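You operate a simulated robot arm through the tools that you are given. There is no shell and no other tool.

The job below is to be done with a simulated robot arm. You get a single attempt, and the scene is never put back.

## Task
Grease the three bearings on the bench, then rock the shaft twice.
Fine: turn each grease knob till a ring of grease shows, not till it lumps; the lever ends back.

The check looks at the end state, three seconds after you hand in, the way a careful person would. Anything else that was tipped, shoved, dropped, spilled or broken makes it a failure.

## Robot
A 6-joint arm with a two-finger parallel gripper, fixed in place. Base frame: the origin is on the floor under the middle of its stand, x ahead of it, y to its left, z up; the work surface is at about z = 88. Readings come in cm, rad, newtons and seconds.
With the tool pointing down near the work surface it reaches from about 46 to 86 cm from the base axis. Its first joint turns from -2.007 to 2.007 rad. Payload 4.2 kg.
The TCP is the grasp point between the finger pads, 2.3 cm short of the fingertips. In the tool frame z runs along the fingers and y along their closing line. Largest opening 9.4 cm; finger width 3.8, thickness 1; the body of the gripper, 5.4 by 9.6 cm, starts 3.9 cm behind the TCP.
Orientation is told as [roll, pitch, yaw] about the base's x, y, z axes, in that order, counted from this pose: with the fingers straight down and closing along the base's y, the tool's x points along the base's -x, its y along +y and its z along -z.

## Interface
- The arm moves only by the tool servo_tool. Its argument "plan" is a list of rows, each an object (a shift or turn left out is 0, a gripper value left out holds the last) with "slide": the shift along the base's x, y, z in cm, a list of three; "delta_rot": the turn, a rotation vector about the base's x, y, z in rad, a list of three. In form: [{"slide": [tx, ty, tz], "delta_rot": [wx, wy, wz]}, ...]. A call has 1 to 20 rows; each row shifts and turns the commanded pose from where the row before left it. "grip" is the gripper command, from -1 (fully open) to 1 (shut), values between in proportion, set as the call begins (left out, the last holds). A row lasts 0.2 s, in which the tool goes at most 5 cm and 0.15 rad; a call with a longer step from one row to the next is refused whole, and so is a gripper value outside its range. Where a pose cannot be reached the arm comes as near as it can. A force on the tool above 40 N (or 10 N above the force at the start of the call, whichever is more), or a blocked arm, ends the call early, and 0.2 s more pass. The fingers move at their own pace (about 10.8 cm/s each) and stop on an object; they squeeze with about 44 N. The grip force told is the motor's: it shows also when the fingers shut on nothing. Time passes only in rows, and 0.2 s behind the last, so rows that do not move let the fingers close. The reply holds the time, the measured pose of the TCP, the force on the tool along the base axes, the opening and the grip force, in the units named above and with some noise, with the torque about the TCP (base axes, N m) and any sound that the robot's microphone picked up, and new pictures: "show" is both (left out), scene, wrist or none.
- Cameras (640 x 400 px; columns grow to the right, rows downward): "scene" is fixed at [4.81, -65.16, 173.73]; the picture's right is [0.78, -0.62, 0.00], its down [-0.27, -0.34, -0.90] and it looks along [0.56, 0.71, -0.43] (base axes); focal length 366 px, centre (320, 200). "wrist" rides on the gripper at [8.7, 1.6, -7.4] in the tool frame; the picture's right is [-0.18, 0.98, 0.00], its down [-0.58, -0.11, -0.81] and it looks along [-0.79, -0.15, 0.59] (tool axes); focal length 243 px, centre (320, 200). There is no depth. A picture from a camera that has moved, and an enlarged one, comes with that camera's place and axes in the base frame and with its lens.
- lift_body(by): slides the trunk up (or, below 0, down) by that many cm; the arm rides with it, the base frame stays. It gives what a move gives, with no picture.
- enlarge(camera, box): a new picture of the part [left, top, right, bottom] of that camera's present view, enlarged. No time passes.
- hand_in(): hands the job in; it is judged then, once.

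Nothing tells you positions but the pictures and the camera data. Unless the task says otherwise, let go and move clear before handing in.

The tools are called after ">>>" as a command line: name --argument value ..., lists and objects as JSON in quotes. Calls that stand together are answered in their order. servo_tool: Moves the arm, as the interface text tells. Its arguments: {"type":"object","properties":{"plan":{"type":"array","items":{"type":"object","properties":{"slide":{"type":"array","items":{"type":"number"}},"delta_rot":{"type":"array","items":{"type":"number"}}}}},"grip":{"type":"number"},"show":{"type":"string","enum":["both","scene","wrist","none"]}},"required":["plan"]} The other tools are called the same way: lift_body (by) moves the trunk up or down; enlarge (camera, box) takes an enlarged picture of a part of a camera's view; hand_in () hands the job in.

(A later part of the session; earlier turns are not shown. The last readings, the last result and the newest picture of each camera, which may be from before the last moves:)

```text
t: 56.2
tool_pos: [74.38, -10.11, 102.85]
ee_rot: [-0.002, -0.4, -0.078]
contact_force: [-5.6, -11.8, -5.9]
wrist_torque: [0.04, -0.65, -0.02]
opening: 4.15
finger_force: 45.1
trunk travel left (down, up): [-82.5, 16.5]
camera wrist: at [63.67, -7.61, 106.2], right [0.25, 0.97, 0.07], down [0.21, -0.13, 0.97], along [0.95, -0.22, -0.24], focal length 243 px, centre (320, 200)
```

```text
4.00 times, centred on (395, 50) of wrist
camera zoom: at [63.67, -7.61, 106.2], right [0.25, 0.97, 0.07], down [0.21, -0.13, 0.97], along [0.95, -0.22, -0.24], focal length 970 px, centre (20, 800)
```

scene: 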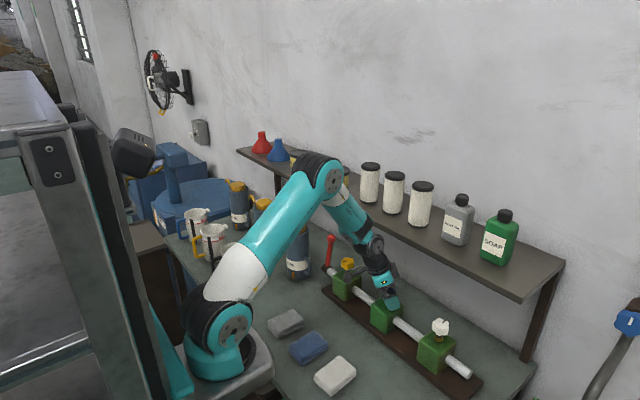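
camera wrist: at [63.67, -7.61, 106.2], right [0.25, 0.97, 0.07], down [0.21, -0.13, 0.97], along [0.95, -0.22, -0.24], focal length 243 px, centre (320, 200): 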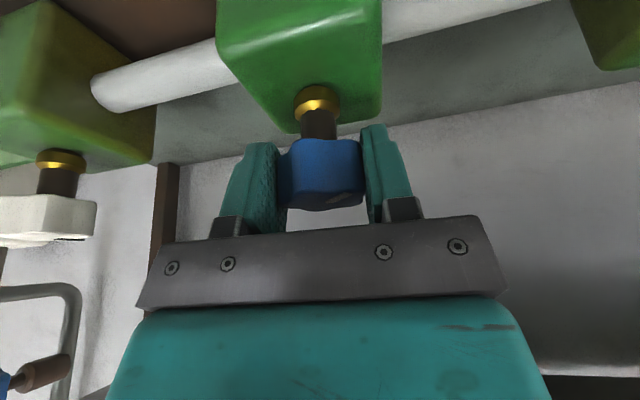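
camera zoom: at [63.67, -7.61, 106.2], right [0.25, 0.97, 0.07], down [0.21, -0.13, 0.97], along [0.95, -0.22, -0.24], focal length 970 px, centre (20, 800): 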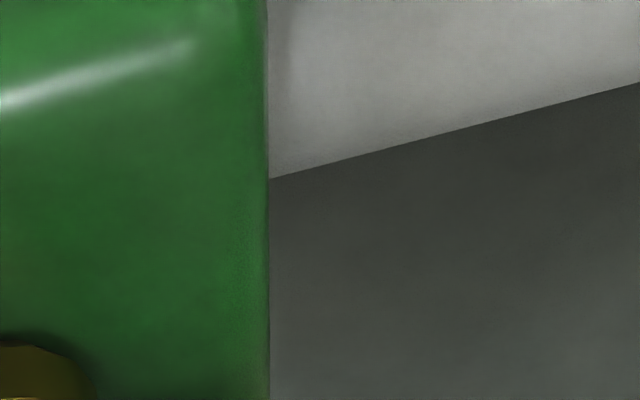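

Clean at about 2.43 rad. Next small step.

>>> servo_tool --plan '[{"delta_rot": [0, 0, 0.07]}, {"delta_rot": [0, 0, 0.07]}, {}]' --show "wrist"

>>> enlarge --camera "scene" --box '[340, 250, 440, 350]'

```text
t: 57.0
tool_pos: [74.52, -10.09, 102.89]
ee_rot: [-0.002, -0.401, 0.061]
contact_force: [-7.8, -13.1, -5.5]
wrist_torque: [0.09, 0.17, -0.01]
opening: 4.12
finger_force: 45.1
trunk travel left (down, up): [-82.5, 16.5]
camera wrist: at [63.45, -9.13, 106.2], right [0.11, 0.99, 0.07], down [0.23, -0.09, 0.97], along [0.97, -0.09, -0.24], focal length 243 px, centre (320, 200)
```

wrist: 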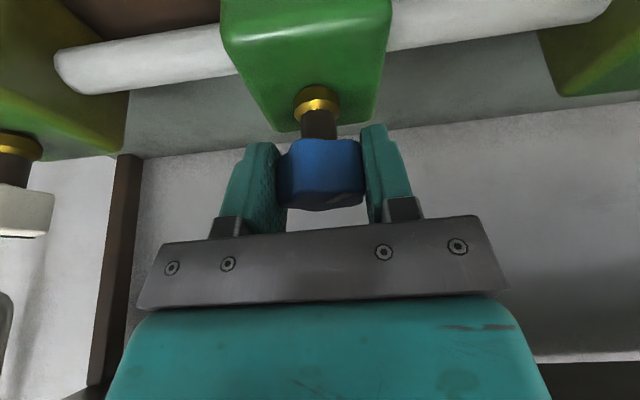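

```text
4.00 times, centred on (390, 300) of scene
camera zoom: at [4.81, -65.16, 173.73], right [0.78, -0.62, 0.0], down [-0.27, -0.34, -0.9], along [0.56, 0.71, -0.43], focal length 1464 px, centre (40, -200)
```

zoom: 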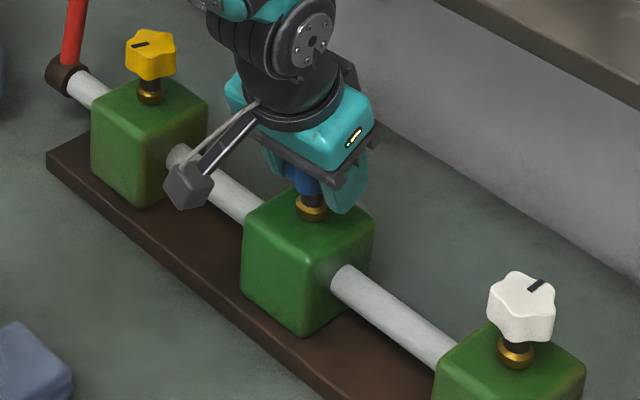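

Still none at 2.57 rad; one more step to yaw 0.2.

>>> servo_tool --plan '[{"delta_rot": [0, 0, 0.07]}, {"delta_rot": [0, 0, 0.07]}, {}]' --show "wrist"

```text
t: 57.8
tool_pos: [74.41, -10.21, 102.88]
ee_rot: [-0.003, -0.399, 0.2]
contact_force: [-5.5, -15.4, -7.8]
wrist_torque: [-0.08, 0.79, 0.01]
opening: 4.15
finger_force: 45.1
trunk travel left (down, up): [-82.5, 16.5]
camera wrist: at [63.44, -10.67, 106.19], right [-0.03, 1.0, 0.07], down [0.24, -0.06, 0.97], along [0.97, 0.04, -0.24], focal length 243 px, centre (320, 200)
```

wrist: 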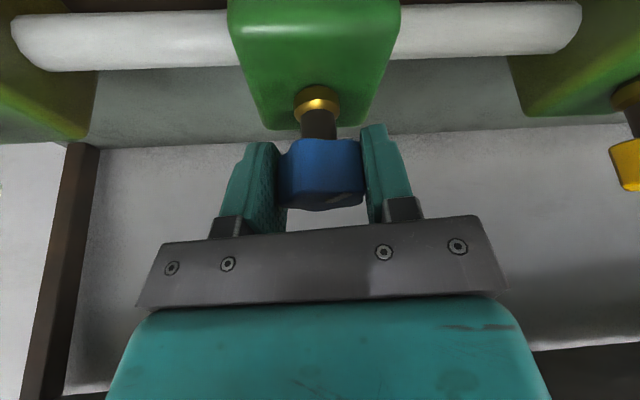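

From here the exit is hidden by the block edge, so I'll release, step back 36° and look again.

>>> servo_tool --plan '[{}, {}, {"delta_rot": [0, 0, -0.13]}, {"delta_rot": [0, 0, -0.13]}, {"delta_rot": [0, 0, -0.13]}, {"delta_rot": [0, 0, -0.13]}, {"slide": [0, 0.2, 0], "delta_rot": [0, 0, -0.108]}, {}]' --grip -1 --show "wrist"

>>> enlarge --camera "wrist" --box '[200, 0, 440, 210]'

```text
t: 59.6
tool_pos: [74.32, -9.73, 102.87]
ee_rot: [-0.003, -0.402, -0.431]
contact_force: [0.3, -0.3, -0.4]
wrist_torque: [-0.02, 0.0, 0.02]
opening: 9.38
finger_force: 0.2
trunk travel left (down, up): [-82.5, 16.5]
camera wrist: at [65.15, -3.71, 106.24], right [0.56, 0.82, 0.07], down [0.16, -0.19, 0.97], along [0.81, -0.54, -0.23], focal length 243 px, centre (320, 200)
```

wrist: 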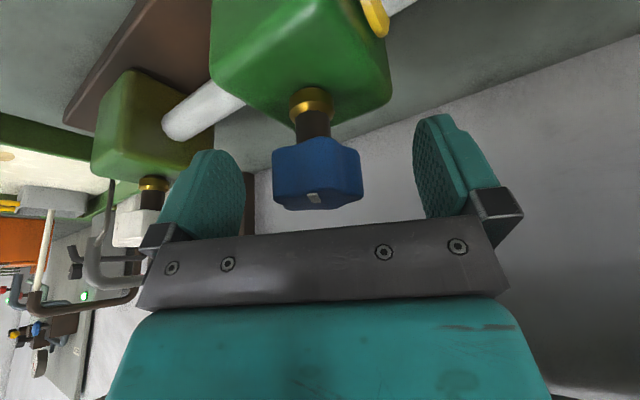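

```text
1.90 times, centred on (320, 105) of wrist
camera zoom: at [65.15, -3.71, 106.24], right [0.56, 0.82, 0.07], down [0.16, -0.19, 0.97], along [0.81, -0.54, -0.23], focal length 462 px, centre (320, 381)
```

zoom: 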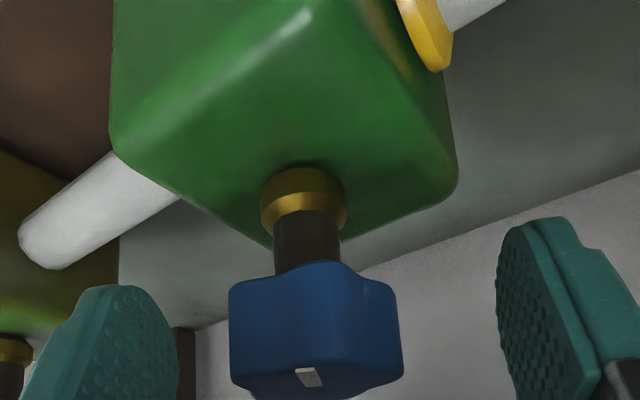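

Blue now shows a ring at the shaft exit. I'll back off and view it fully, as I did for yellow.

>>> servo_tool --plan '[{"slide": [-0.35, 0.16, 0.92]}, {"slide": [-0.35, 0.16, 0.92]}, {"slide": [-0.35, 0.16, 0.92]}, {"slide": [-0.53, 0.24, 1.38]}, {"slide": [-0.53, 0.24, 1.38]}, {"slide": [-0.53, 0.24, 1.38]}, {"slide": [-1.47, 2.0, 1.37]}, {"slide": [-1.47, 2.0, 1.37]}, {"slide": [-1.46, 2.05, 1.36]}, {"delta_rot": [0.0557, 0.1213, 0]}, {"delta_rot": [0.0557, 0.1213, 0]}, {"delta_rot": [0.0557, 0.1213, 0]}, {}]' --grip -1

>>> enlarge --camera "wrist" --box '[250, 30, 410, 180]'

```text
t: 62.4
tool_pos: [67.33, -2.58, 113.7]
ee_rot: [-0.001, 0.003, -0.427]
contact_force: [0.2, -0.5, 0.3]
wrist_torque: [-0.02, 0.03, -0.01]
opening: 9.41
finger_force: 0.1
trunk travel left (down, up): [-82.5, 16.5]
camera wrist: at [60.07, 2.45, 121.09], right [0.57, 0.82, 0.0], down [0.49, -0.34, 0.81], along [0.66, -0.46, -0.59], focal length 243 px, centre (320, 200)
```

scene: 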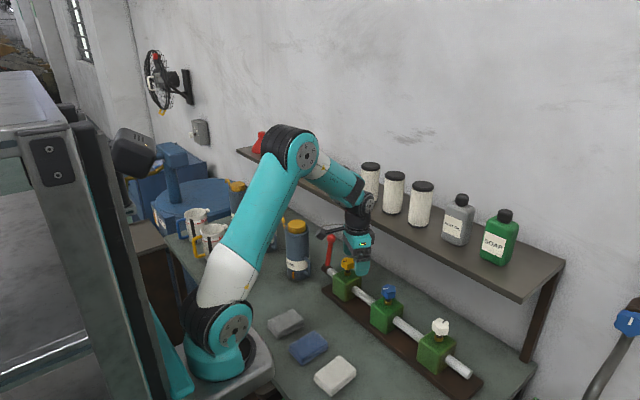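
wrist: 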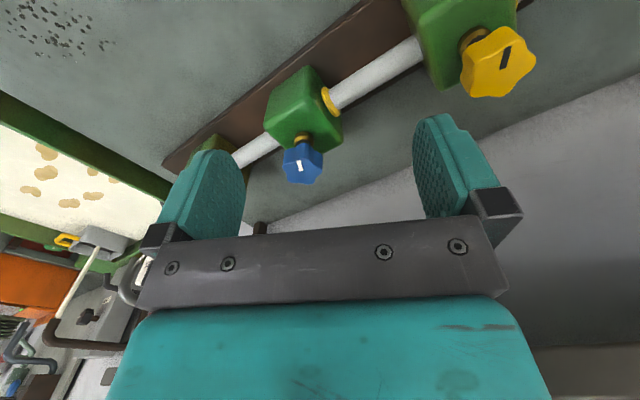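

```text
2.67 times, centred on (330, 105) of wrist
camera zoom: at [60.07, 2.45, 121.09], right [0.57, 0.82, 0.0], down [0.49, -0.34, 0.81], along [0.66, -0.46, -0.59], focal length 647 px, centre (293, 453)
```

zoom: 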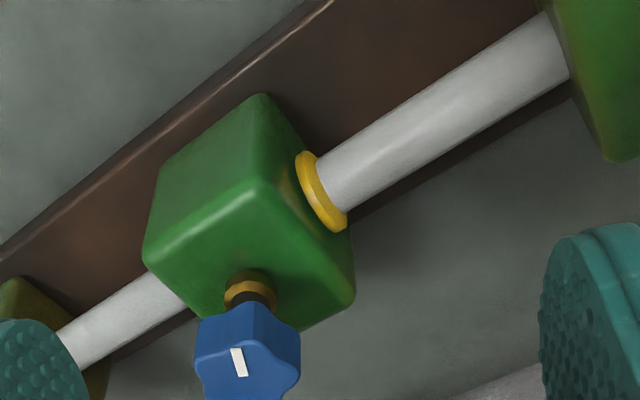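

Blue shows a complete ring. I'll zoom closer to judge its thickness against the yellow one.

>>> enlarge --camera "wrist" --box '[305, 75, 365, 125]'

>>> enlarge --camera "wrist" --box '[450, 0, 560, 60]'

```text
8.00 times, centred on (335, 100) of wrist
camera zoom: at [60.07, 2.45, 121.09], right [0.57, 0.82, 0.0], down [0.49, -0.34, 0.81], along [0.66, -0.46, -0.59], focal length 1941 px, centre (200, 1000)
```

zoom: 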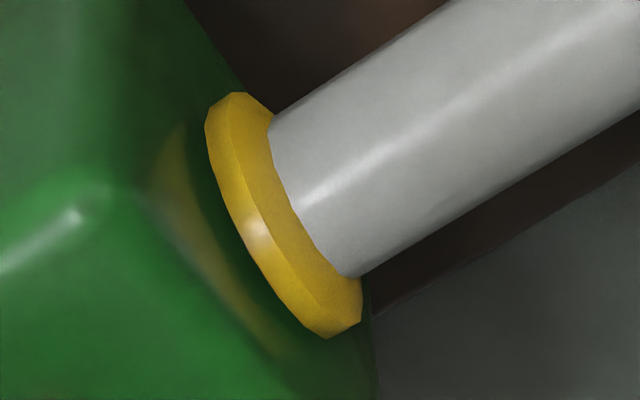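

```text
5.82 times, centred on (505, 30) of wrist
camera zoom: at [60.07, 2.45, 121.09], right [0.57, 0.82, 0.0], down [0.49, -0.34, 0.81], along [0.66, -0.46, -0.59], focal length 1412 px, centre (-756, 1189)
```

zoom: 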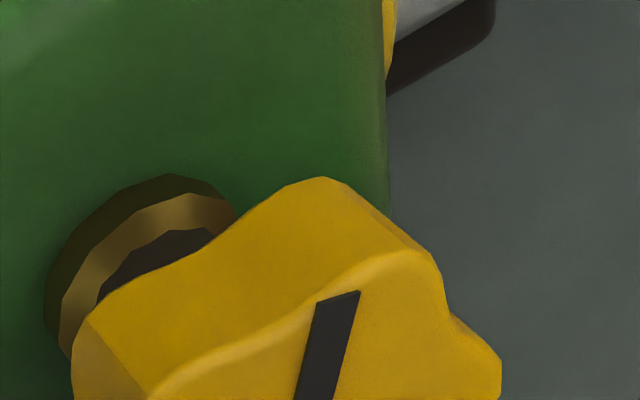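

Blue's ring is complete and clean. Now I'll move over to the white knob at about (74.5, −28, 103) in the same manner.

>>> servo_tool --plan '[{"slide": [0, -3, 0]}, {"slide": [0, -3, 0]}, {"slide": [0, -3, 0]}, {"slide": [0, -3, 0]}, {"slide": [0, -3, 0]}, {"slide": [0, -3, 0]}, {"slide": [0, -3, 0]}, {"slide": [0, -3.05, 0]}, {"delta_rot": [-0.0557, -0.1213, 0]}, {"delta_rot": [-0.0557, -0.1213, 0]}, {"delta_rot": [-0.0557, -0.1213, 0]}, {"delta_rot": [0, 0, -0.1]}, {"delta_rot": [0, 0, -0.1]}, {"slide": [1.25, 0.05, -1.12]}, {"slide": [1.25, 0.05, -1.12]}, {"slide": [1.25, 0.05, -1.12]}, {"slide": [1.25, 0.05, -1.12]}, {}]' --grip -1

>>> enlarge --camera "wrist" --box '[220, 0, 420, 200]'

>>> enlarge --camera "scene" --box '[370, 240, 500, 370]'

```text
t: 66.2
tool_pos: [72.36, -26.31, 109.4]
ee_rot: [-0.002, -0.4, -0.63]
contact_force: [-1.2, -0.4, -0.3]
wrist_torque: [0.0, 0.01, 0.02]
opening: 9.4
finger_force: 0.0
trunk travel left (down, up): [-82.5, 16.5]
camera wrist: at [64.5, -18.54, 112.71], right [0.71, 0.7, 0.07], down [0.12, -0.22, 0.97], along [0.69, -0.68, -0.24], focal length 243 px, centre (320, 200)
```

scene: 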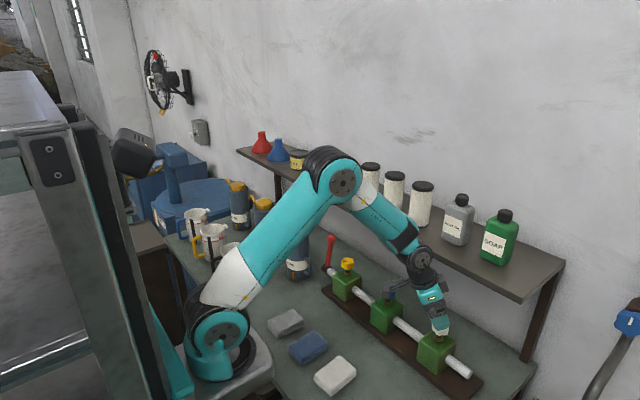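
wrist: 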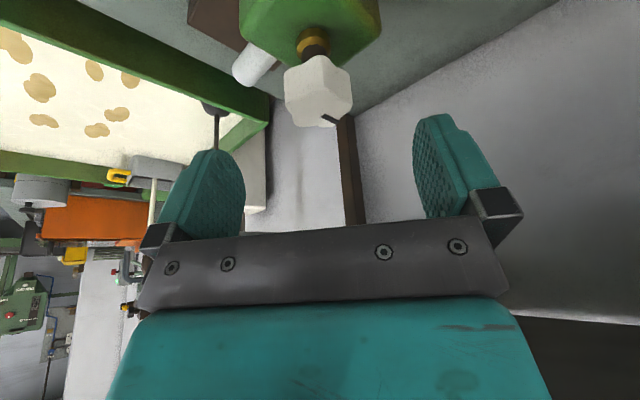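

```text
2.00 times, centred on (320, 100) of wrist
camera zoom: at [64.5, -18.54, 112.71], right [0.71, 0.7, 0.07], down [0.12, -0.22, 0.97], along [0.69, -0.68, -0.24], focal length 485 px, centre (320, 400)
```

zoom: 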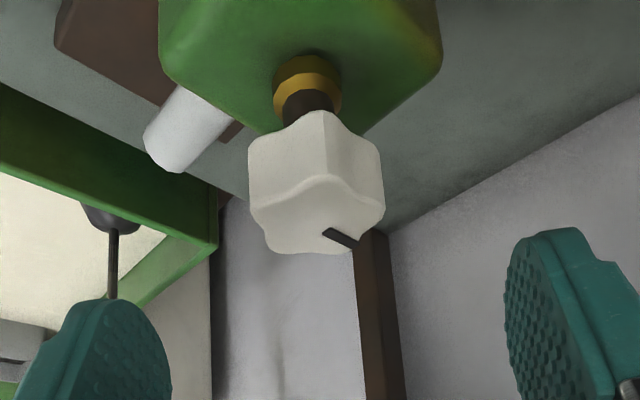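

```text
3.08 times, centred on (435, 305) of scene
camera zoom: at [4.81, -65.16, 173.73], right [0.78, -0.62, 0.0], down [-0.27, -0.34, -0.9], along [0.56, 0.71, -0.43], focal length 1126 px, centre (-34, -123)
```

zoom: 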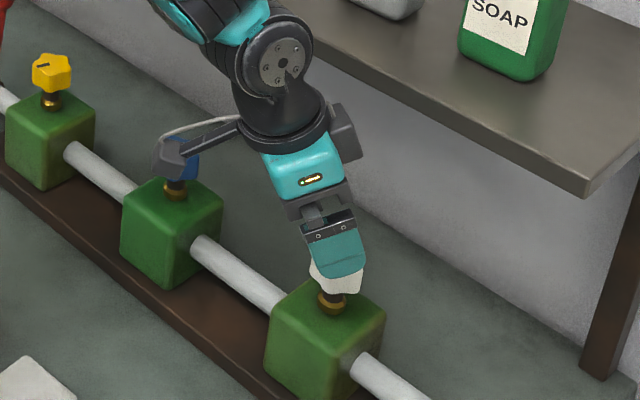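

White knob estimated at (74.2, −27.8, 102.9). Descending along the tool axis.

>>> servo_tool --plan '[{"slide": [0.266, -0.204, -0.943]}, {"slide": [0.266, -0.204, -0.943]}, {"slide": [0.266, -0.204, -0.943]}, {"slide": [0.266, -0.204, -0.943]}, {"slide": [0.266, -0.204, -0.943]}, {"slide": [0.266, -0.204, -0.943]}, {"slide": [0.266, -0.204, -0.943]}, {}]' --grip -1 --show "wrist"

>>> enlarge --camera "scene" --box '[370, 240, 500, 370]'

```text
t: 68.0
tool_pos: [74.31, -27.79, 102.8]
ee_rot: [-0.002, -0.4, -0.628]
contact_force: [0.6, 0.0, -0.1]
wrist_torque: [0.0, 0.02, -0.01]
opening: 9.4
finger_force: 0.1
trunk travel left (down, up): [-82.5, 16.5]
camera wrist: at [66.34, -20.07, 106.17], right [0.71, 0.7, 0.07], down [0.12, -0.22, 0.97], along [0.69, -0.68, -0.24], focal length 243 px, centre (320, 200)
```

wrist: 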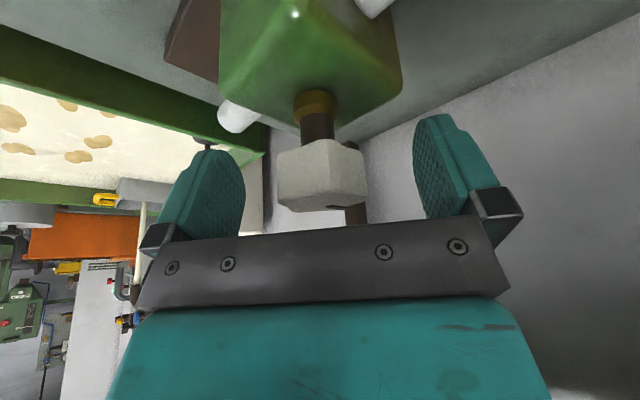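

```text
3.08 times, centred on (435, 305) of scene
camera zoom: at [4.81, -65.16, 173.73], right [0.78, -0.62, 0.0], down [-0.27, -0.34, -0.9], along [0.56, 0.71, -0.43], focal length 1126 px, centre (-34, -123)
```

zoom: 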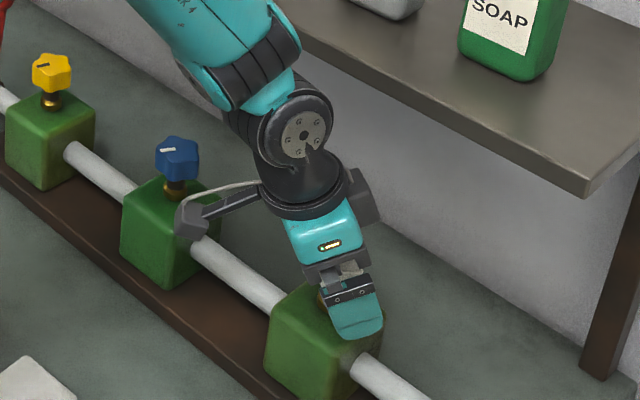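

The white knob is centred. Closing and turning counter-clockwise.

>>> servo_tool --plan '[{}, {}, {}, {"delta_rot": [0, 0, 0.08]}, {"delta_rot": [0, 0, 0.08]}, {"delta_rot": [0, 0, 0.08]}, {"delta_rot": [0, 0, 0.08]}, {}]' --grip 1 --show "wrist"

```text
t: 69.8
tool_pos: [74.23, -27.71, 102.82]
ee_rot: [-0.002, -0.402, -0.306]
contact_force: [3.2, 5.4, 10.0]
wrist_torque: [0.67, 1.05, 0.04]
opening: 4.1
finger_force: 45.1
trunk travel left (down, up): [-82.5, 16.5]
camera wrist: at [64.28, -22.89, 106.16], right [0.46, 0.89, 0.07], down [0.18, -0.17, 0.97], along [0.87, -0.43, -0.23], focal length 243 px, centre (320, 200)
```

wrist: 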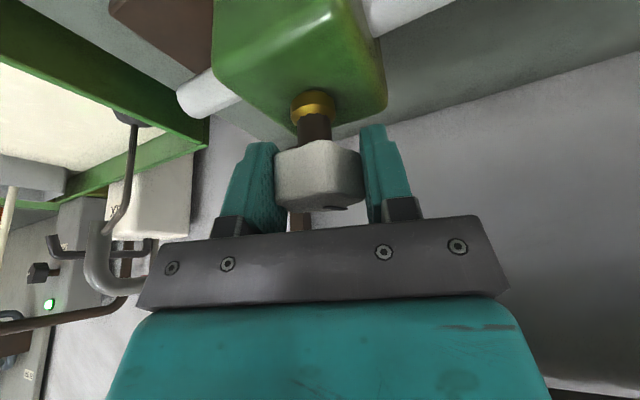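

Seated well and turning. I'll continue to yaw ≈ 0.1 with a view check.

>>> servo_tool --plan '[{"slide": [0.05, 0.08, 0.05], "delta_rot": [0, 0, 0.08]}, {"delta_rot": [0, 0, 0.08]}, {"delta_rot": [0, 0, 0.08]}, {"delta_rot": [0, 0, 0.08]}, {"delta_rot": [0, 0, 0.08]}, {}]' --show "wrist"

```text
t: 71.2
tool_pos: [74.09, -27.95, 102.79]
ee_rot: [-0.002, -0.398, 0.09]
contact_force: [-20.8, -6.7, 4.9]
wrist_torque: [0.07, 0.73, -0.05]
opening: 4.09
finger_force: 44.9
trunk travel left (down, up): [-82.5, 16.5]
camera wrist: at [63.13, -27.22, 106.2], right [0.08, 0.99, 0.07], down [0.23, -0.09, 0.97], along [0.97, -0.06, -0.24], focal length 243 px, centre (320, 200)
```

wrist: 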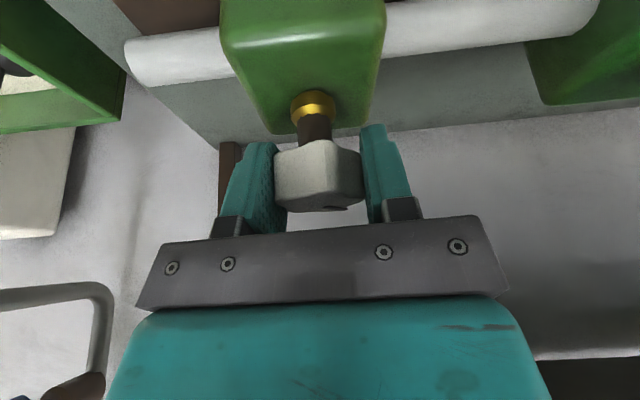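

No ring at 0.72 rad. I'll relax the x offset, finish this stroke, then swing back and look.

>>> servo_tool --plan '[{"slide": [-0.25, -0.08, 0]}, {"delta_rot": [0, 0, 0.08]}, {"delta_rot": [0, 0, 0.08]}, {"delta_rot": [0, 0, 0.08]}, {"delta_rot": [0, 0, 0.08]}, {"delta_rot": [0, 0, 0.08]}, {"delta_rot": [0, 0, 0.08]}, {"delta_rot": [0, 0, 0.056]}, {}]' --show "none"

>>> servo_tool --plan '[{}, {}, {"delta_rot": [0, 0, -0.14]}, {"delta_rot": [0, 0, -0.14]}, {"delta_rot": [0, 0, -0.14]}, {"delta_rot": [0, 0, -0.14]}, {"delta_rot": [0, 0, -0.14]}, {"delta_rot": [0, 0, -0.14]}, {"delta_rot": [0, 0, -0.14]}, {"delta_rot": [0, 0, -0.14]}, {"delta_rot": [0, 0, -0.137]}, {}]' --grip -1 --show "both"

```text
t: 73.2
tool_pos: [74.15, -28.06, 102.86]
ee_rot: [-0.002, -0.402, 0.624]
contact_force: [9.2, -23.7, -1.0]
wrist_torque: [1.07, -0.36, -0.11]
opening: 4.08
finger_force: 44.5
trunk travel left (down, up): [-82.5, 16.5]
```

```text
t: 75.8
tool_pos: [74.02, -27.76, 102.81]
ee_rot: [-0.002, -0.402, -0.632]
contact_force: [0.2, 0.2, 1.3]
wrist_torque: [-0.01, 0.02, 0.01]
opening: 9.39
finger_force: 0.1
trunk travel left (down, up): [-82.5, 16.5]
camera wrist: at [66.16, -20.03, 106.26], right [0.72, 0.69, 0.07], down [0.11, -0.22, 0.97], along [0.69, -0.69, -0.23], focal length 243 px, centre (320, 200)
```

scene: 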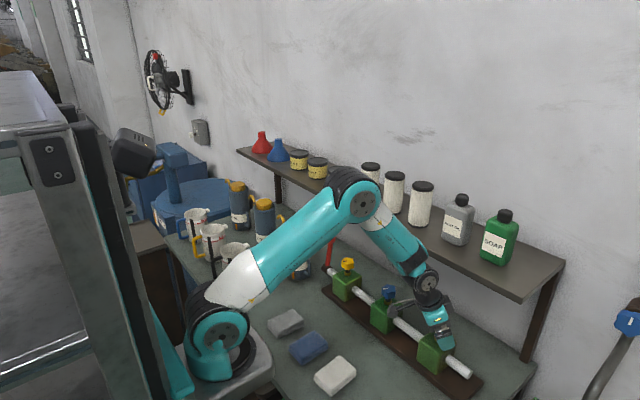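
wrist: 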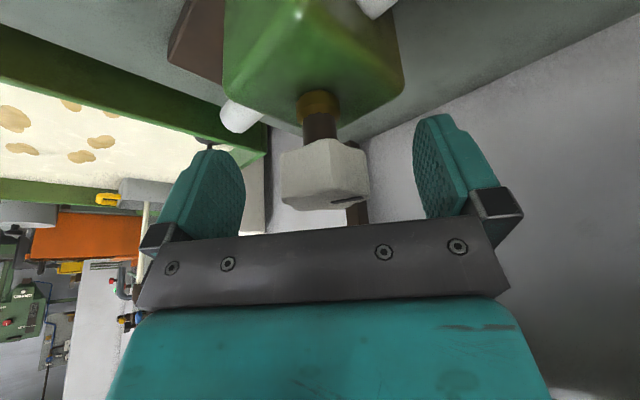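

No ring at about 1.26 rad. Forces indicate the axis is at x≈74.6, so I'll recentre, grip and continue with the exit in view.

>>> servo_tool --plan '[{"slide": [0.3, -0.03, 0]}, {"slide": [0.3, -0.03, 0]}, {}]' --grip -1 --show "none"

>>> servo_tool --plan '[{}, {}, {}, {"delta_rot": [0, 0, 0.08]}, {"delta_rot": [0, 0, 0.08]}, {"delta_rot": [0, 0, 0.08]}, {"delta_rot": [0, 0, 0.08]}, {}]' --grip 1 --show "wrist"

>>> servo_tool --plan '[{"delta_rot": [0, 0, 0.08]}, {"delta_rot": [0, 0, 0.08]}, {"delta_rot": [0, 0, 0.08]}, {}]' --show "wrist"

```text
t: 76.6
tool_pos: [74.72, -27.67, 102.81]
ee_rot: [-0.002, -0.403, -0.629]
contact_force: [0.1, -0.6, -0.4]
wrist_torque: [0.0, -0.03, 0.02]
opening: 9.4
finger_force: 0.1
trunk travel left (down, up): [-82.5, 16.5]
```

```text
t: 78.4
tool_pos: [74.62, -27.9, 102.8]
ee_rot: [-0.001, -0.4, -0.309]
contact_force: [-18.1, -7.8, 5.6]
wrist_torque: [0.62, 0.58, -0.04]
opening: 4.08
finger_force: 45.4
trunk travel left (down, up): [-82.5, 16.5]
camera wrist: at [64.64, -22.98, 106.21], right [0.46, 0.88, 0.07], down [0.18, -0.17, 0.97], along [0.87, -0.43, -0.24], focal length 243 px, centre (320, 200)
```

wrist: 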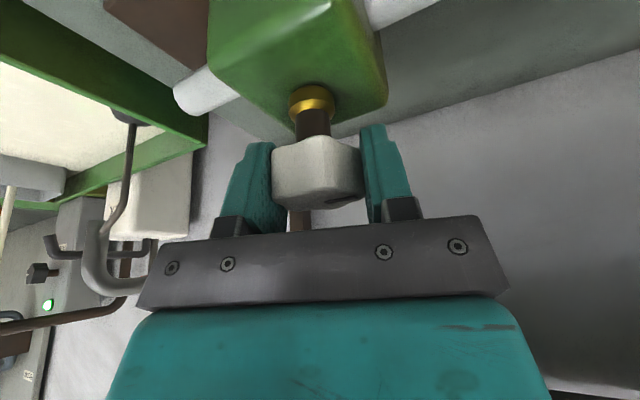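

```text
t: 79.4
tool_pos: [74.59, -27.8, 102.7]
ee_rot: [-0.001, -0.4, -0.069]
contact_force: [-20.7, -7.2, 8.4]
wrist_torque: [0.54, 1.15, 0.01]
opening: 4.1
finger_force: 45.2
trunk travel left (down, up): [-82.5, 16.5]
camera wrist: at [63.75, -25.46, 106.2], right [0.24, 0.97, 0.07], down [0.21, -0.12, 0.97], along [0.95, -0.22, -0.24], focal length 243 px, centre (320, 200)
```

wrist: 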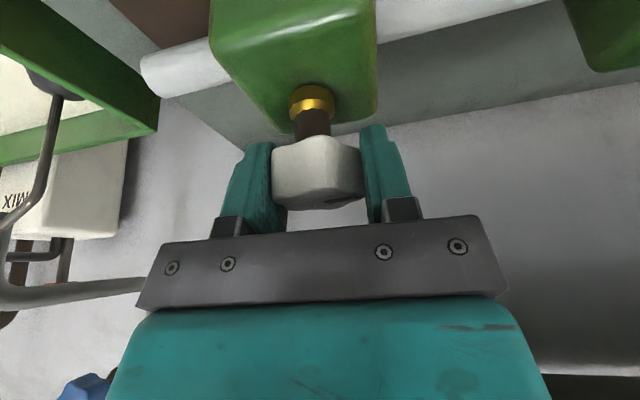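

Clean at 1.8 rad. I'll ease the x offset and take the next steps.

>>> servo_tool --plan '[{"slide": [-0.25, -0.05, 0]}, {"delta_rot": [0, 0, 0.08]}, {"delta_rot": [0, 0, 0.08]}, {}]' --show "wrist"

>>> servo_tool --plan '[{"delta_rot": [0, 0, 0.08]}, {}]' --show "wrist"

>>> servo_tool --plan '[{}, {}, {"delta_rot": [0, 0, -0.13]}, {"delta_rot": [0, 0, -0.13]}, {"delta_rot": [0, 0, -0.13]}, {"delta_rot": [0, 0, -0.13]}, {"delta_rot": [0, 0, -0.108]}, {}]' --grip -1 --show "wrist"

```text
t: 80.4
tool_pos: [74.45, -27.87, 102.74]
ee_rot: [-0.002, -0.404, 0.093]
contact_force: [8.8, -2.8, -13.1]
wrist_torque: [0.52, -1.27, 0.03]
opening: 4.09
finger_force: 45.4
trunk travel left (down, up): [-82.5, 16.5]
camera wrist: at [63.48, -27.21, 106.18], right [0.08, 0.99, 0.07], down [0.23, -0.09, 0.97], along [0.97, -0.06, -0.23], focal length 243 px, centre (320, 200)
```

wrist: 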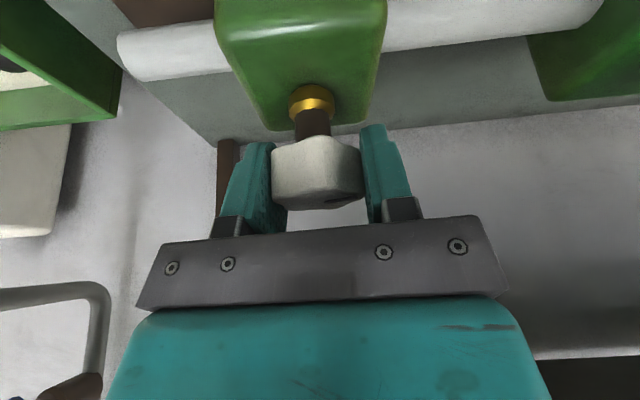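

```text
t: 81.0
tool_pos: [74.5, -27.93, 102.82]
ee_rot: [-0.003, -0.402, 0.171]
contact_force: [12.4, -2.6, -13.6]
wrist_torque: [0.65, -1.16, 0.06]
opening: 4.09
finger_force: 45.1
trunk travel left (down, up): [-82.5, 16.5]
camera wrist: at [63.45, -28.08, 106.2], right [0.0, 1.0, 0.07], down [0.24, -0.07, 0.97], along [0.97, 0.02, -0.23], focal length 243 px, centre (320, 200)
```

wrist: 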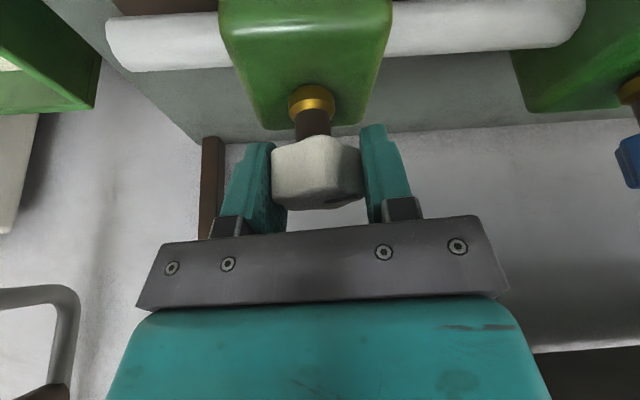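

```text
t: 82.8
tool_pos: [74.5, -27.89, 102.85]
ee_rot: [-0.001, -0.401, -0.459]
contact_force: [-0.5, -0.6, -0.3]
wrist_torque: [0.03, 0.0, -0.03]
opening: 9.39
finger_force: 0.0
trunk travel left (down, up): [-82.5, 16.5]
camera wrist: at [65.34, -21.55, 106.21], right [0.59, 0.81, 0.07], down [0.15, -0.19, 0.97], along [0.79, -0.56, -0.23], focal length 243 px, centre (320, 200)
```

wrist: 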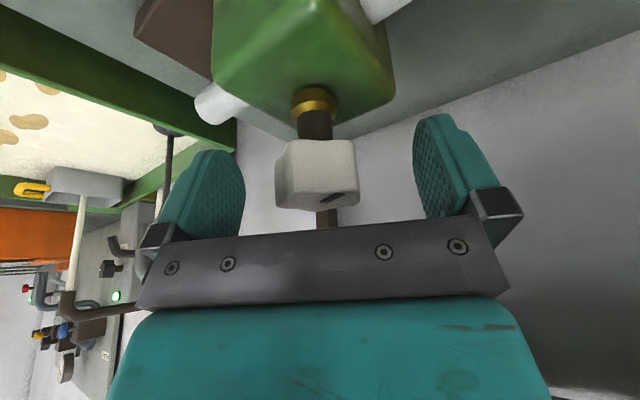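

White is at about 2.06 rad, no ring. I'll regrip and move in small steps with the exit visible.

>>> servo_tool --plan '[{}, {}, {}, {"delta_rot": [0, 0, 0.08]}, {"delta_rot": [0, 0, 0.08]}, {"delta_rot": [0, 0, 0.08]}, {}]' --grip 1 --show "wrist"

>>> servo_tool --plan '[{"delta_rot": [0, 0, 0.06]}, {"delta_rot": [0, 0, 0.06]}, {}]' --show "wrist"

```text
t: 84.4
tool_pos: [74.34, -28.13, 102.75]
ee_rot: [-0.005, -0.401, -0.22]
contact_force: [-10.5, -23.2, 5.8]
wrist_torque: [0.83, 0.99, -0.03]
opening: 4.11
finger_force: 44.8
trunk travel left (down, up): [-82.5, 16.5]
camera wrist: at [64.04, -24.1, 106.2], right [0.38, 0.92, 0.07], down [0.19, -0.15, 0.97], along [0.9, -0.36, -0.24], focal length 243 px, centre (320, 200)
```

wrist: 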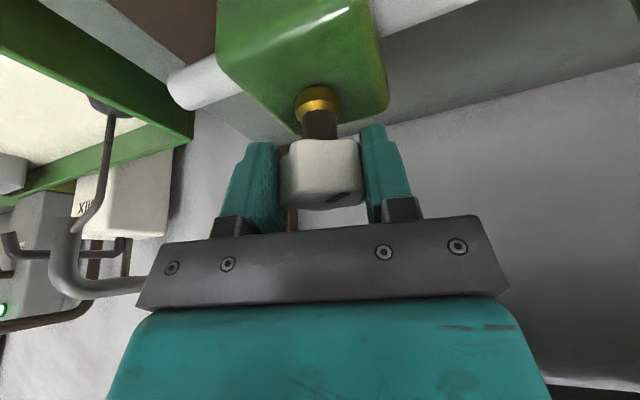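

```text
t: 85.2
tool_pos: [74.4, -28.07, 102.78]
ee_rot: [-0.005, -0.399, -0.099]
contact_force: [-6.2, -21.3, -0.7]
wrist_torque: [-0.21, -0.48, -0.04]
opening: 4.09
finger_force: 45.3
trunk travel left (down, up): [-82.5, 16.5]
camera wrist: at [63.64, -25.39, 106.19], right [0.27, 0.96, 0.07], down [0.21, -0.13, 0.97], along [0.94, -0.25, -0.23], focal length 243 px, centre (320, 200)
```

wrist: 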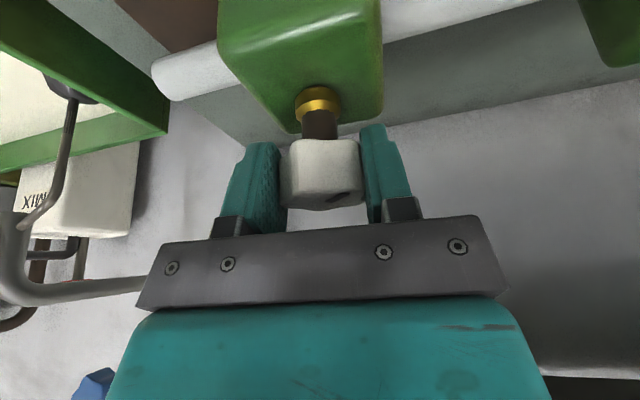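

Clean at about 2.42 rad. Trim y and take another 0.12 rad.

>>> servo_tool --plan '[{"slide": [0, -0.2, 0]}, {"delta_rot": [0, 0, 0.06]}, {"delta_rot": [0, 0, 0.06]}, {}]' --show "wrist"

>>> enlarge --camera "wrist" --box '[340, 0, 440, 70]'

```text
t: 86.2
tool_pos: [74.25, -28.2, 102.84]
ee_rot: [-0.001, -0.4, 0.024]
contact_force: [-0.2, -13.1, 7.9]
wrist_torque: [0.19, 1.38, 0.0]
opening: 4.11
finger_force: 45.2
trunk travel left (down, up): [-82.5, 16.5]
camera wrist: at [63.4, -26.74, 106.19], right [0.15, 0.99, 0.07], down [0.22, -0.1, 0.97], along [0.96, -0.13, -0.23], focal length 243 px, centre (320, 200)
```

wrist: 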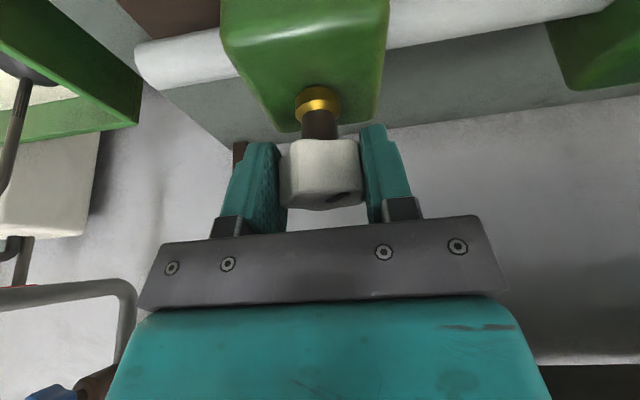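

```text
5.71 times, centred on (390, 35) of wrist
camera zoom: at [63.4, -26.74, 106.19], right [0.15, 0.99, 0.07], down [0.22, -0.1, 0.97], along [0.96, -0.13, -0.23], focal length 1386 px, centre (-80, 1143)
```

zoom: 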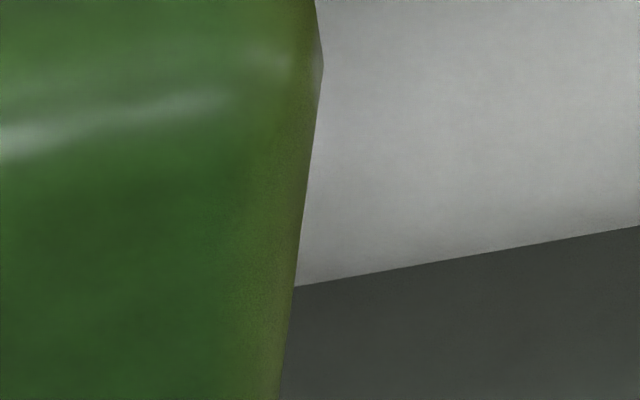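

Nothing yet at 2.54 rad. I'll add 0.11 rad, then release and step back to inspect the exit clearly.

>>> servo_tool --plan '[{"delta_rot": [0, 0, 0.055]}, {"delta_rot": [0, 0, 0.055]}, {}]' --show "wrist"

>>> servo_tool --plan '[{}, {}, {"delta_rot": [0, 0, -0.13]}, {"delta_rot": [0, 0, -0.13]}, {"delta_rot": [0, 0, -0.13]}, {"delta_rot": [0, 0, -0.13]}, {"slide": [0, 0.1, 0], "delta_rot": [0, 0, -0.108]}, {}]' --grip -1 --show "wrist"

>>> enlarge --camera "wrist" --box '[200, 0, 440, 210]'

```text
t: 87.0
tool_pos: [74.34, -28.27, 102.89]
ee_rot: [-0.003, -0.402, 0.133]
contact_force: [-0.5, -18.0, 8.4]
wrist_torque: [0.21, 0.38, -0.02]
opening: 4.1
finger_force: 44.4
trunk travel left (down, up): [-82.5, 16.5]
camera wrist: at [63.33, -27.95, 106.18], right [0.04, 1.0, 0.07], down [0.23, -0.08, 0.97], along [0.97, -0.02, -0.23], focal length 243 px, centre (320, 200)
```

wrist: 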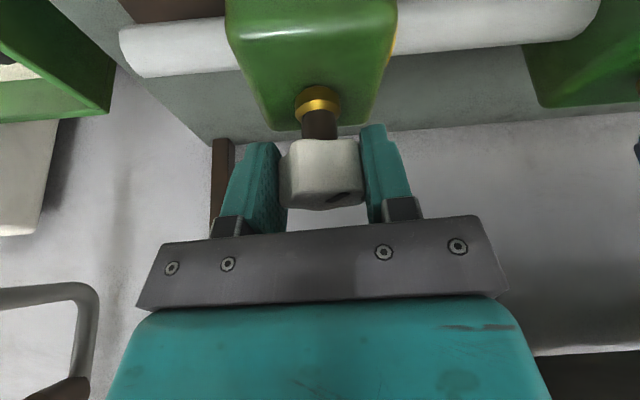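

```text
t: 88.8
tool_pos: [74.45, -28.03, 102.87]
ee_rot: [-0.002, -0.401, -0.497]
contact_force: [0.8, 0.1, -0.6]
wrist_torque: [-0.03, 0.0, 0.0]
opening: 9.39
finger_force: 0.1
trunk travel left (down, up): [-82.5, 16.5]
camera wrist: at [65.68, -21.32, 106.24], right [0.62, 0.78, 0.07], down [0.14, -0.2, 0.97], along [0.77, -0.59, -0.24], focal length 243 px, centre (320, 200)
```

wrist: 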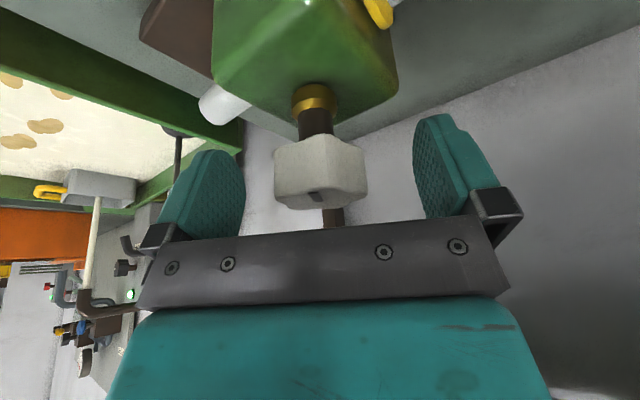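

```text
1.90 times, centred on (320, 105) of wrist
camera zoom: at [65.68, -21.32, 106.24], right [0.62, 0.78, 0.07], down [0.14, -0.2, 0.97], along [0.77, -0.59, -0.24], focal length 462 px, centre (320, 381)
```

zoom: 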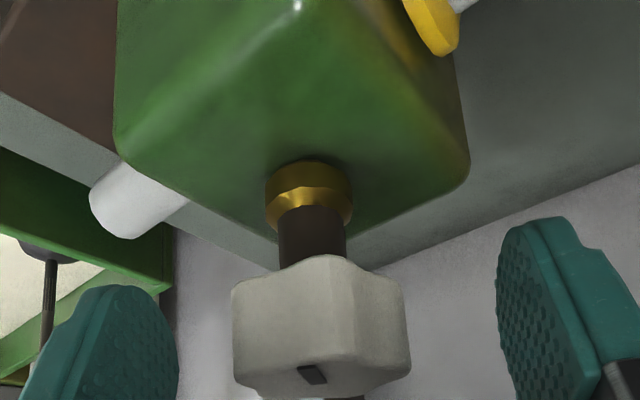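

White's ring has just appeared too (around 2.6 rad, like the others). I'll back away and inspect it fully.

>>> servo_tool --plan '[{"slide": [-0.34, 0.18, 0.92]}, {"slide": [-0.34, 0.18, 0.92]}, {"slide": [-0.34, 0.18, 0.92]}, {"slide": [-0.51, 0.28, 1.38]}, {"slide": [-0.51, 0.28, 1.38]}, {"slide": [-0.51, 0.28, 1.38]}, {"slide": [-1.5, 2.0, 1.37]}, {"slide": [-1.5, 2.0, 1.37]}, {"slide": [-1.5, 2.0, 1.36]}, {"delta_rot": [0.0636, 0.1172, 0]}, {"delta_rot": [0.0636, 0.1172, 0]}, {"delta_rot": [0.0636, 0.1172, 0]}, {}]' --grip -1

>>> enlarge --camera "wrist" --box '[250, 30, 410, 180]'

>>> enlarge --camera "wrist" --box '[305, 75, 365, 125]'

>>> enlarge --camera "scene" --box '[310, 220, 480, 390]'

```text
t: 91.6
tool_pos: [67.52, -20.66, 113.98]
ee_rot: [0.0, 0.0, -0.495]
contact_force: [0.2, -0.2, 0.6]
wrist_torque: [0.05, 0.01, 0.0]
opening: 9.41
finger_force: 0.1
trunk travel left (down, up): [-82.5, 16.5]
camera wrist: at [60.57, -15.02, 121.19], right [0.63, 0.78, 0.0], down [0.46, -0.37, 0.81], along [0.63, -0.51, -0.59], focal length 243 px, centre (320, 200)
```

scene: 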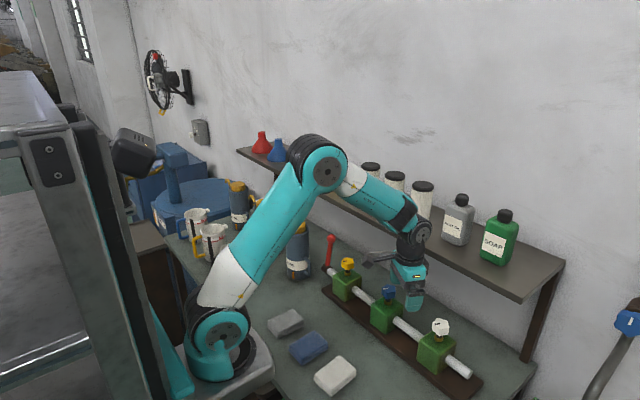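
wrist: 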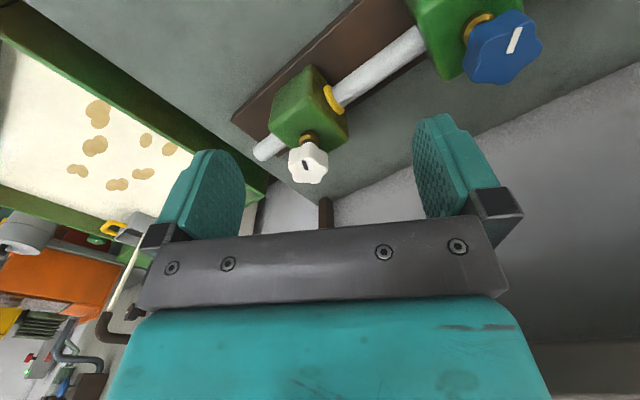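

```text
2.67 times, centred on (330, 105) of wrist
camera zoom: at [60.57, -15.02, 121.19], right [0.63, 0.78, 0.0], down [0.46, -0.37, 0.81], along [0.63, -0.51, -0.59], focal length 647 px, centre (293, 453)
```

zoom: 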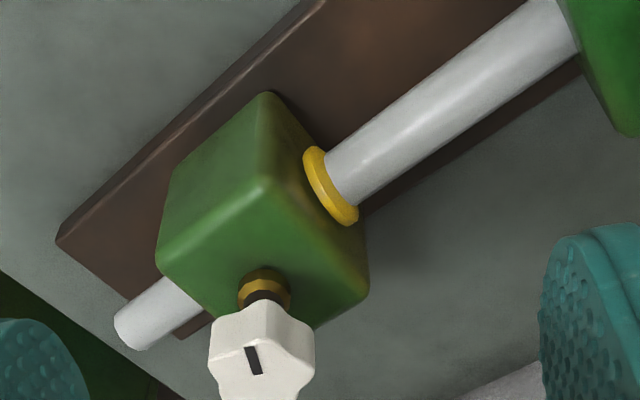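

```text
8.00 times, centred on (335, 100) of wrist
camera zoom: at [60.57, -15.02, 121.19], right [0.63, 0.78, 0.0], down [0.46, -0.37, 0.81], along [0.63, -0.51, -0.59], focal length 1941 px, centre (200, 1000)
```

zoom: 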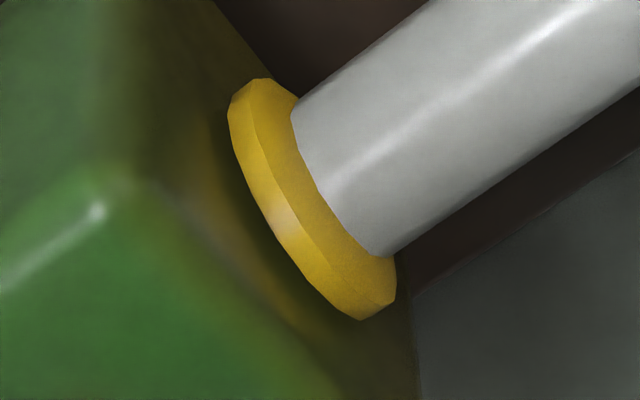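

```text
2.35 times, centred on (395, 305) of scene
camera zoom: at [4.81, -65.16, 173.73], right [0.78, -0.62, 0.0], down [-0.27, -0.34, -0.9], along [0.56, 0.71, -0.43], focal length 861 px, centre (144, -47)
```

zoom: 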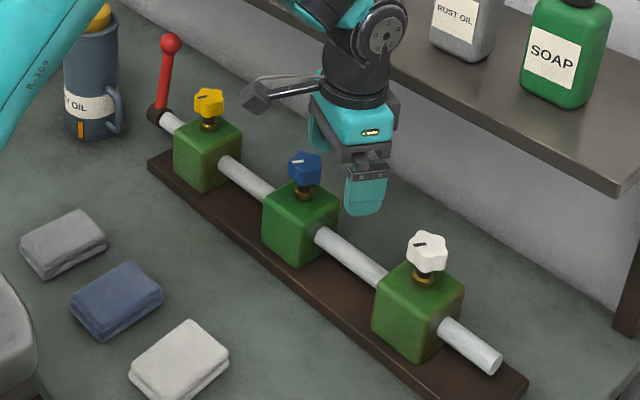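

All three bearings show clean, matching rings. Next the lever (ball at about (76, 18.8, 106.3), pivot near (74.6, 18.8, 95)): I'll square the tool (yaw 0, tilted back), move over to it at height and look closely.

>>> servo_tool --plan '[{"delta_rot": [0, 0, 0.124]}, {"delta_rot": [0, 0, 0.124]}, {"delta_rot": [0, 0, 0.124]}, {"delta_rot": [0, 0, 0.123]}, {"delta_rot": [0, -0.1, 0]}, {"delta_rot": [0, -0.1, 0]}, {"delta_rot": [0, -0.1, 0]}, {"delta_rot": [0, -0.1, 0]}, {}]' --grip -1 --show "none"

>>> servo_tool --plan '[{"slide": [0, 3.3, 0]}, {"slide": [0, 3.3, 0]}, {"slide": [0, 3.3, 0]}, {"slide": [0, 3.3, 0]}, {"slide": [0, 3.3, 0]}, {"slide": [0, 3.3, 0]}, {"slide": [0, 3.3, 0]}, {"slide": [0, 3.3, 0]}, {"slide": [0, 3.3, 0]}, {"slide": [0, 3.3, 0]}, {"slide": [0, 3.3, 0]}, {"slide": [0, 3.1, 0]}, {}]' --grip -1 --show "both"

>>> enlarge --camera "wrist" --box '[220, 20, 420, 200]'

>>> enlarge --camera "scene" --box '[260, 190, 380, 310]'

```text
t: 93.6
tool_pos: [67.36, -20.63, 113.89]
ee_rot: [0.002, -0.402, -0.001]
contact_force: [0.6, 0.0, -0.6]
wrist_torque: [-0.01, -0.01, -0.03]
opening: 9.39
finger_force: 0.0
trunk travel left (down, up): [-82.5, 16.5]
```

```text
t: 96.4
tool_pos: [67.34, 18.66, 114.01]
ee_rot: [0.001, -0.4, -0.002]
contact_force: [-0.9, 0.1, -0.4]
wrist_torque: [-0.04, -0.02, 0.01]
opening: 9.4
finger_force: 0.1
trunk travel left (down, up): [-82.5, 16.5]
camera wrist: at [56.4, 20.36, 117.27], right [0.17, 0.98, 0.07], down [0.22, -0.11, 0.97], along [0.96, -0.15, -0.24], focal length 243 px, centre (320, 200)
```

scene: 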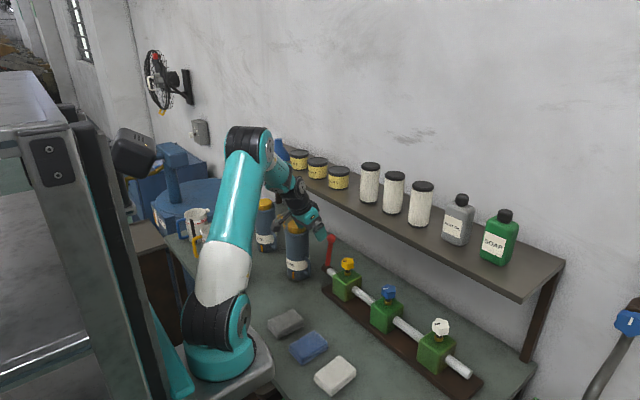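
wrist: 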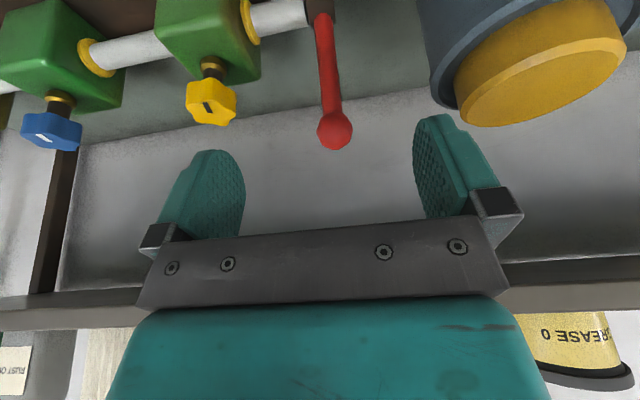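

```text
2.22 times, centred on (320, 110) of wrist
camera zoom: at [56.4, 20.36, 117.27], right [0.17, 0.98, 0.07], down [0.22, -0.11, 0.97], along [0.96, -0.15, -0.24], focal length 539 px, centre (320, 400)
```

zoom: 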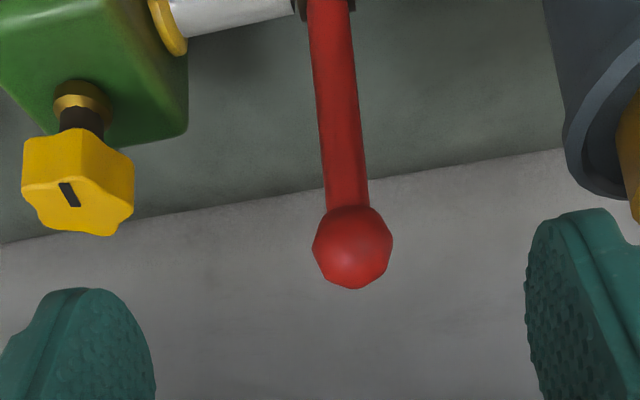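

```text
3.33 times, centred on (320, 250) of scene
camera zoom: at [4.81, -65.16, 173.73], right [0.78, -0.62, 0.0], down [-0.27, -0.34, -0.9], along [0.56, 0.71, -0.43], focal length 1220 px, centre (320, 33)
```

zoom: 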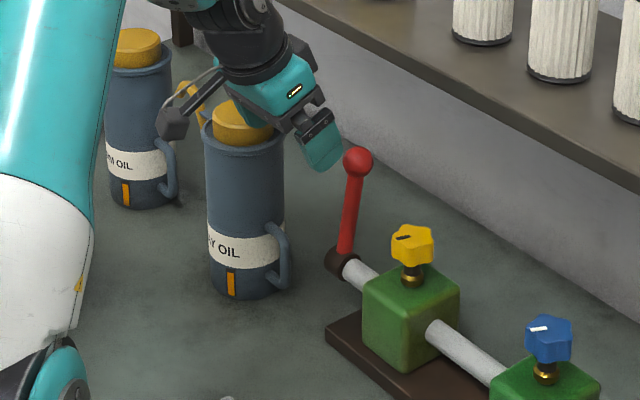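

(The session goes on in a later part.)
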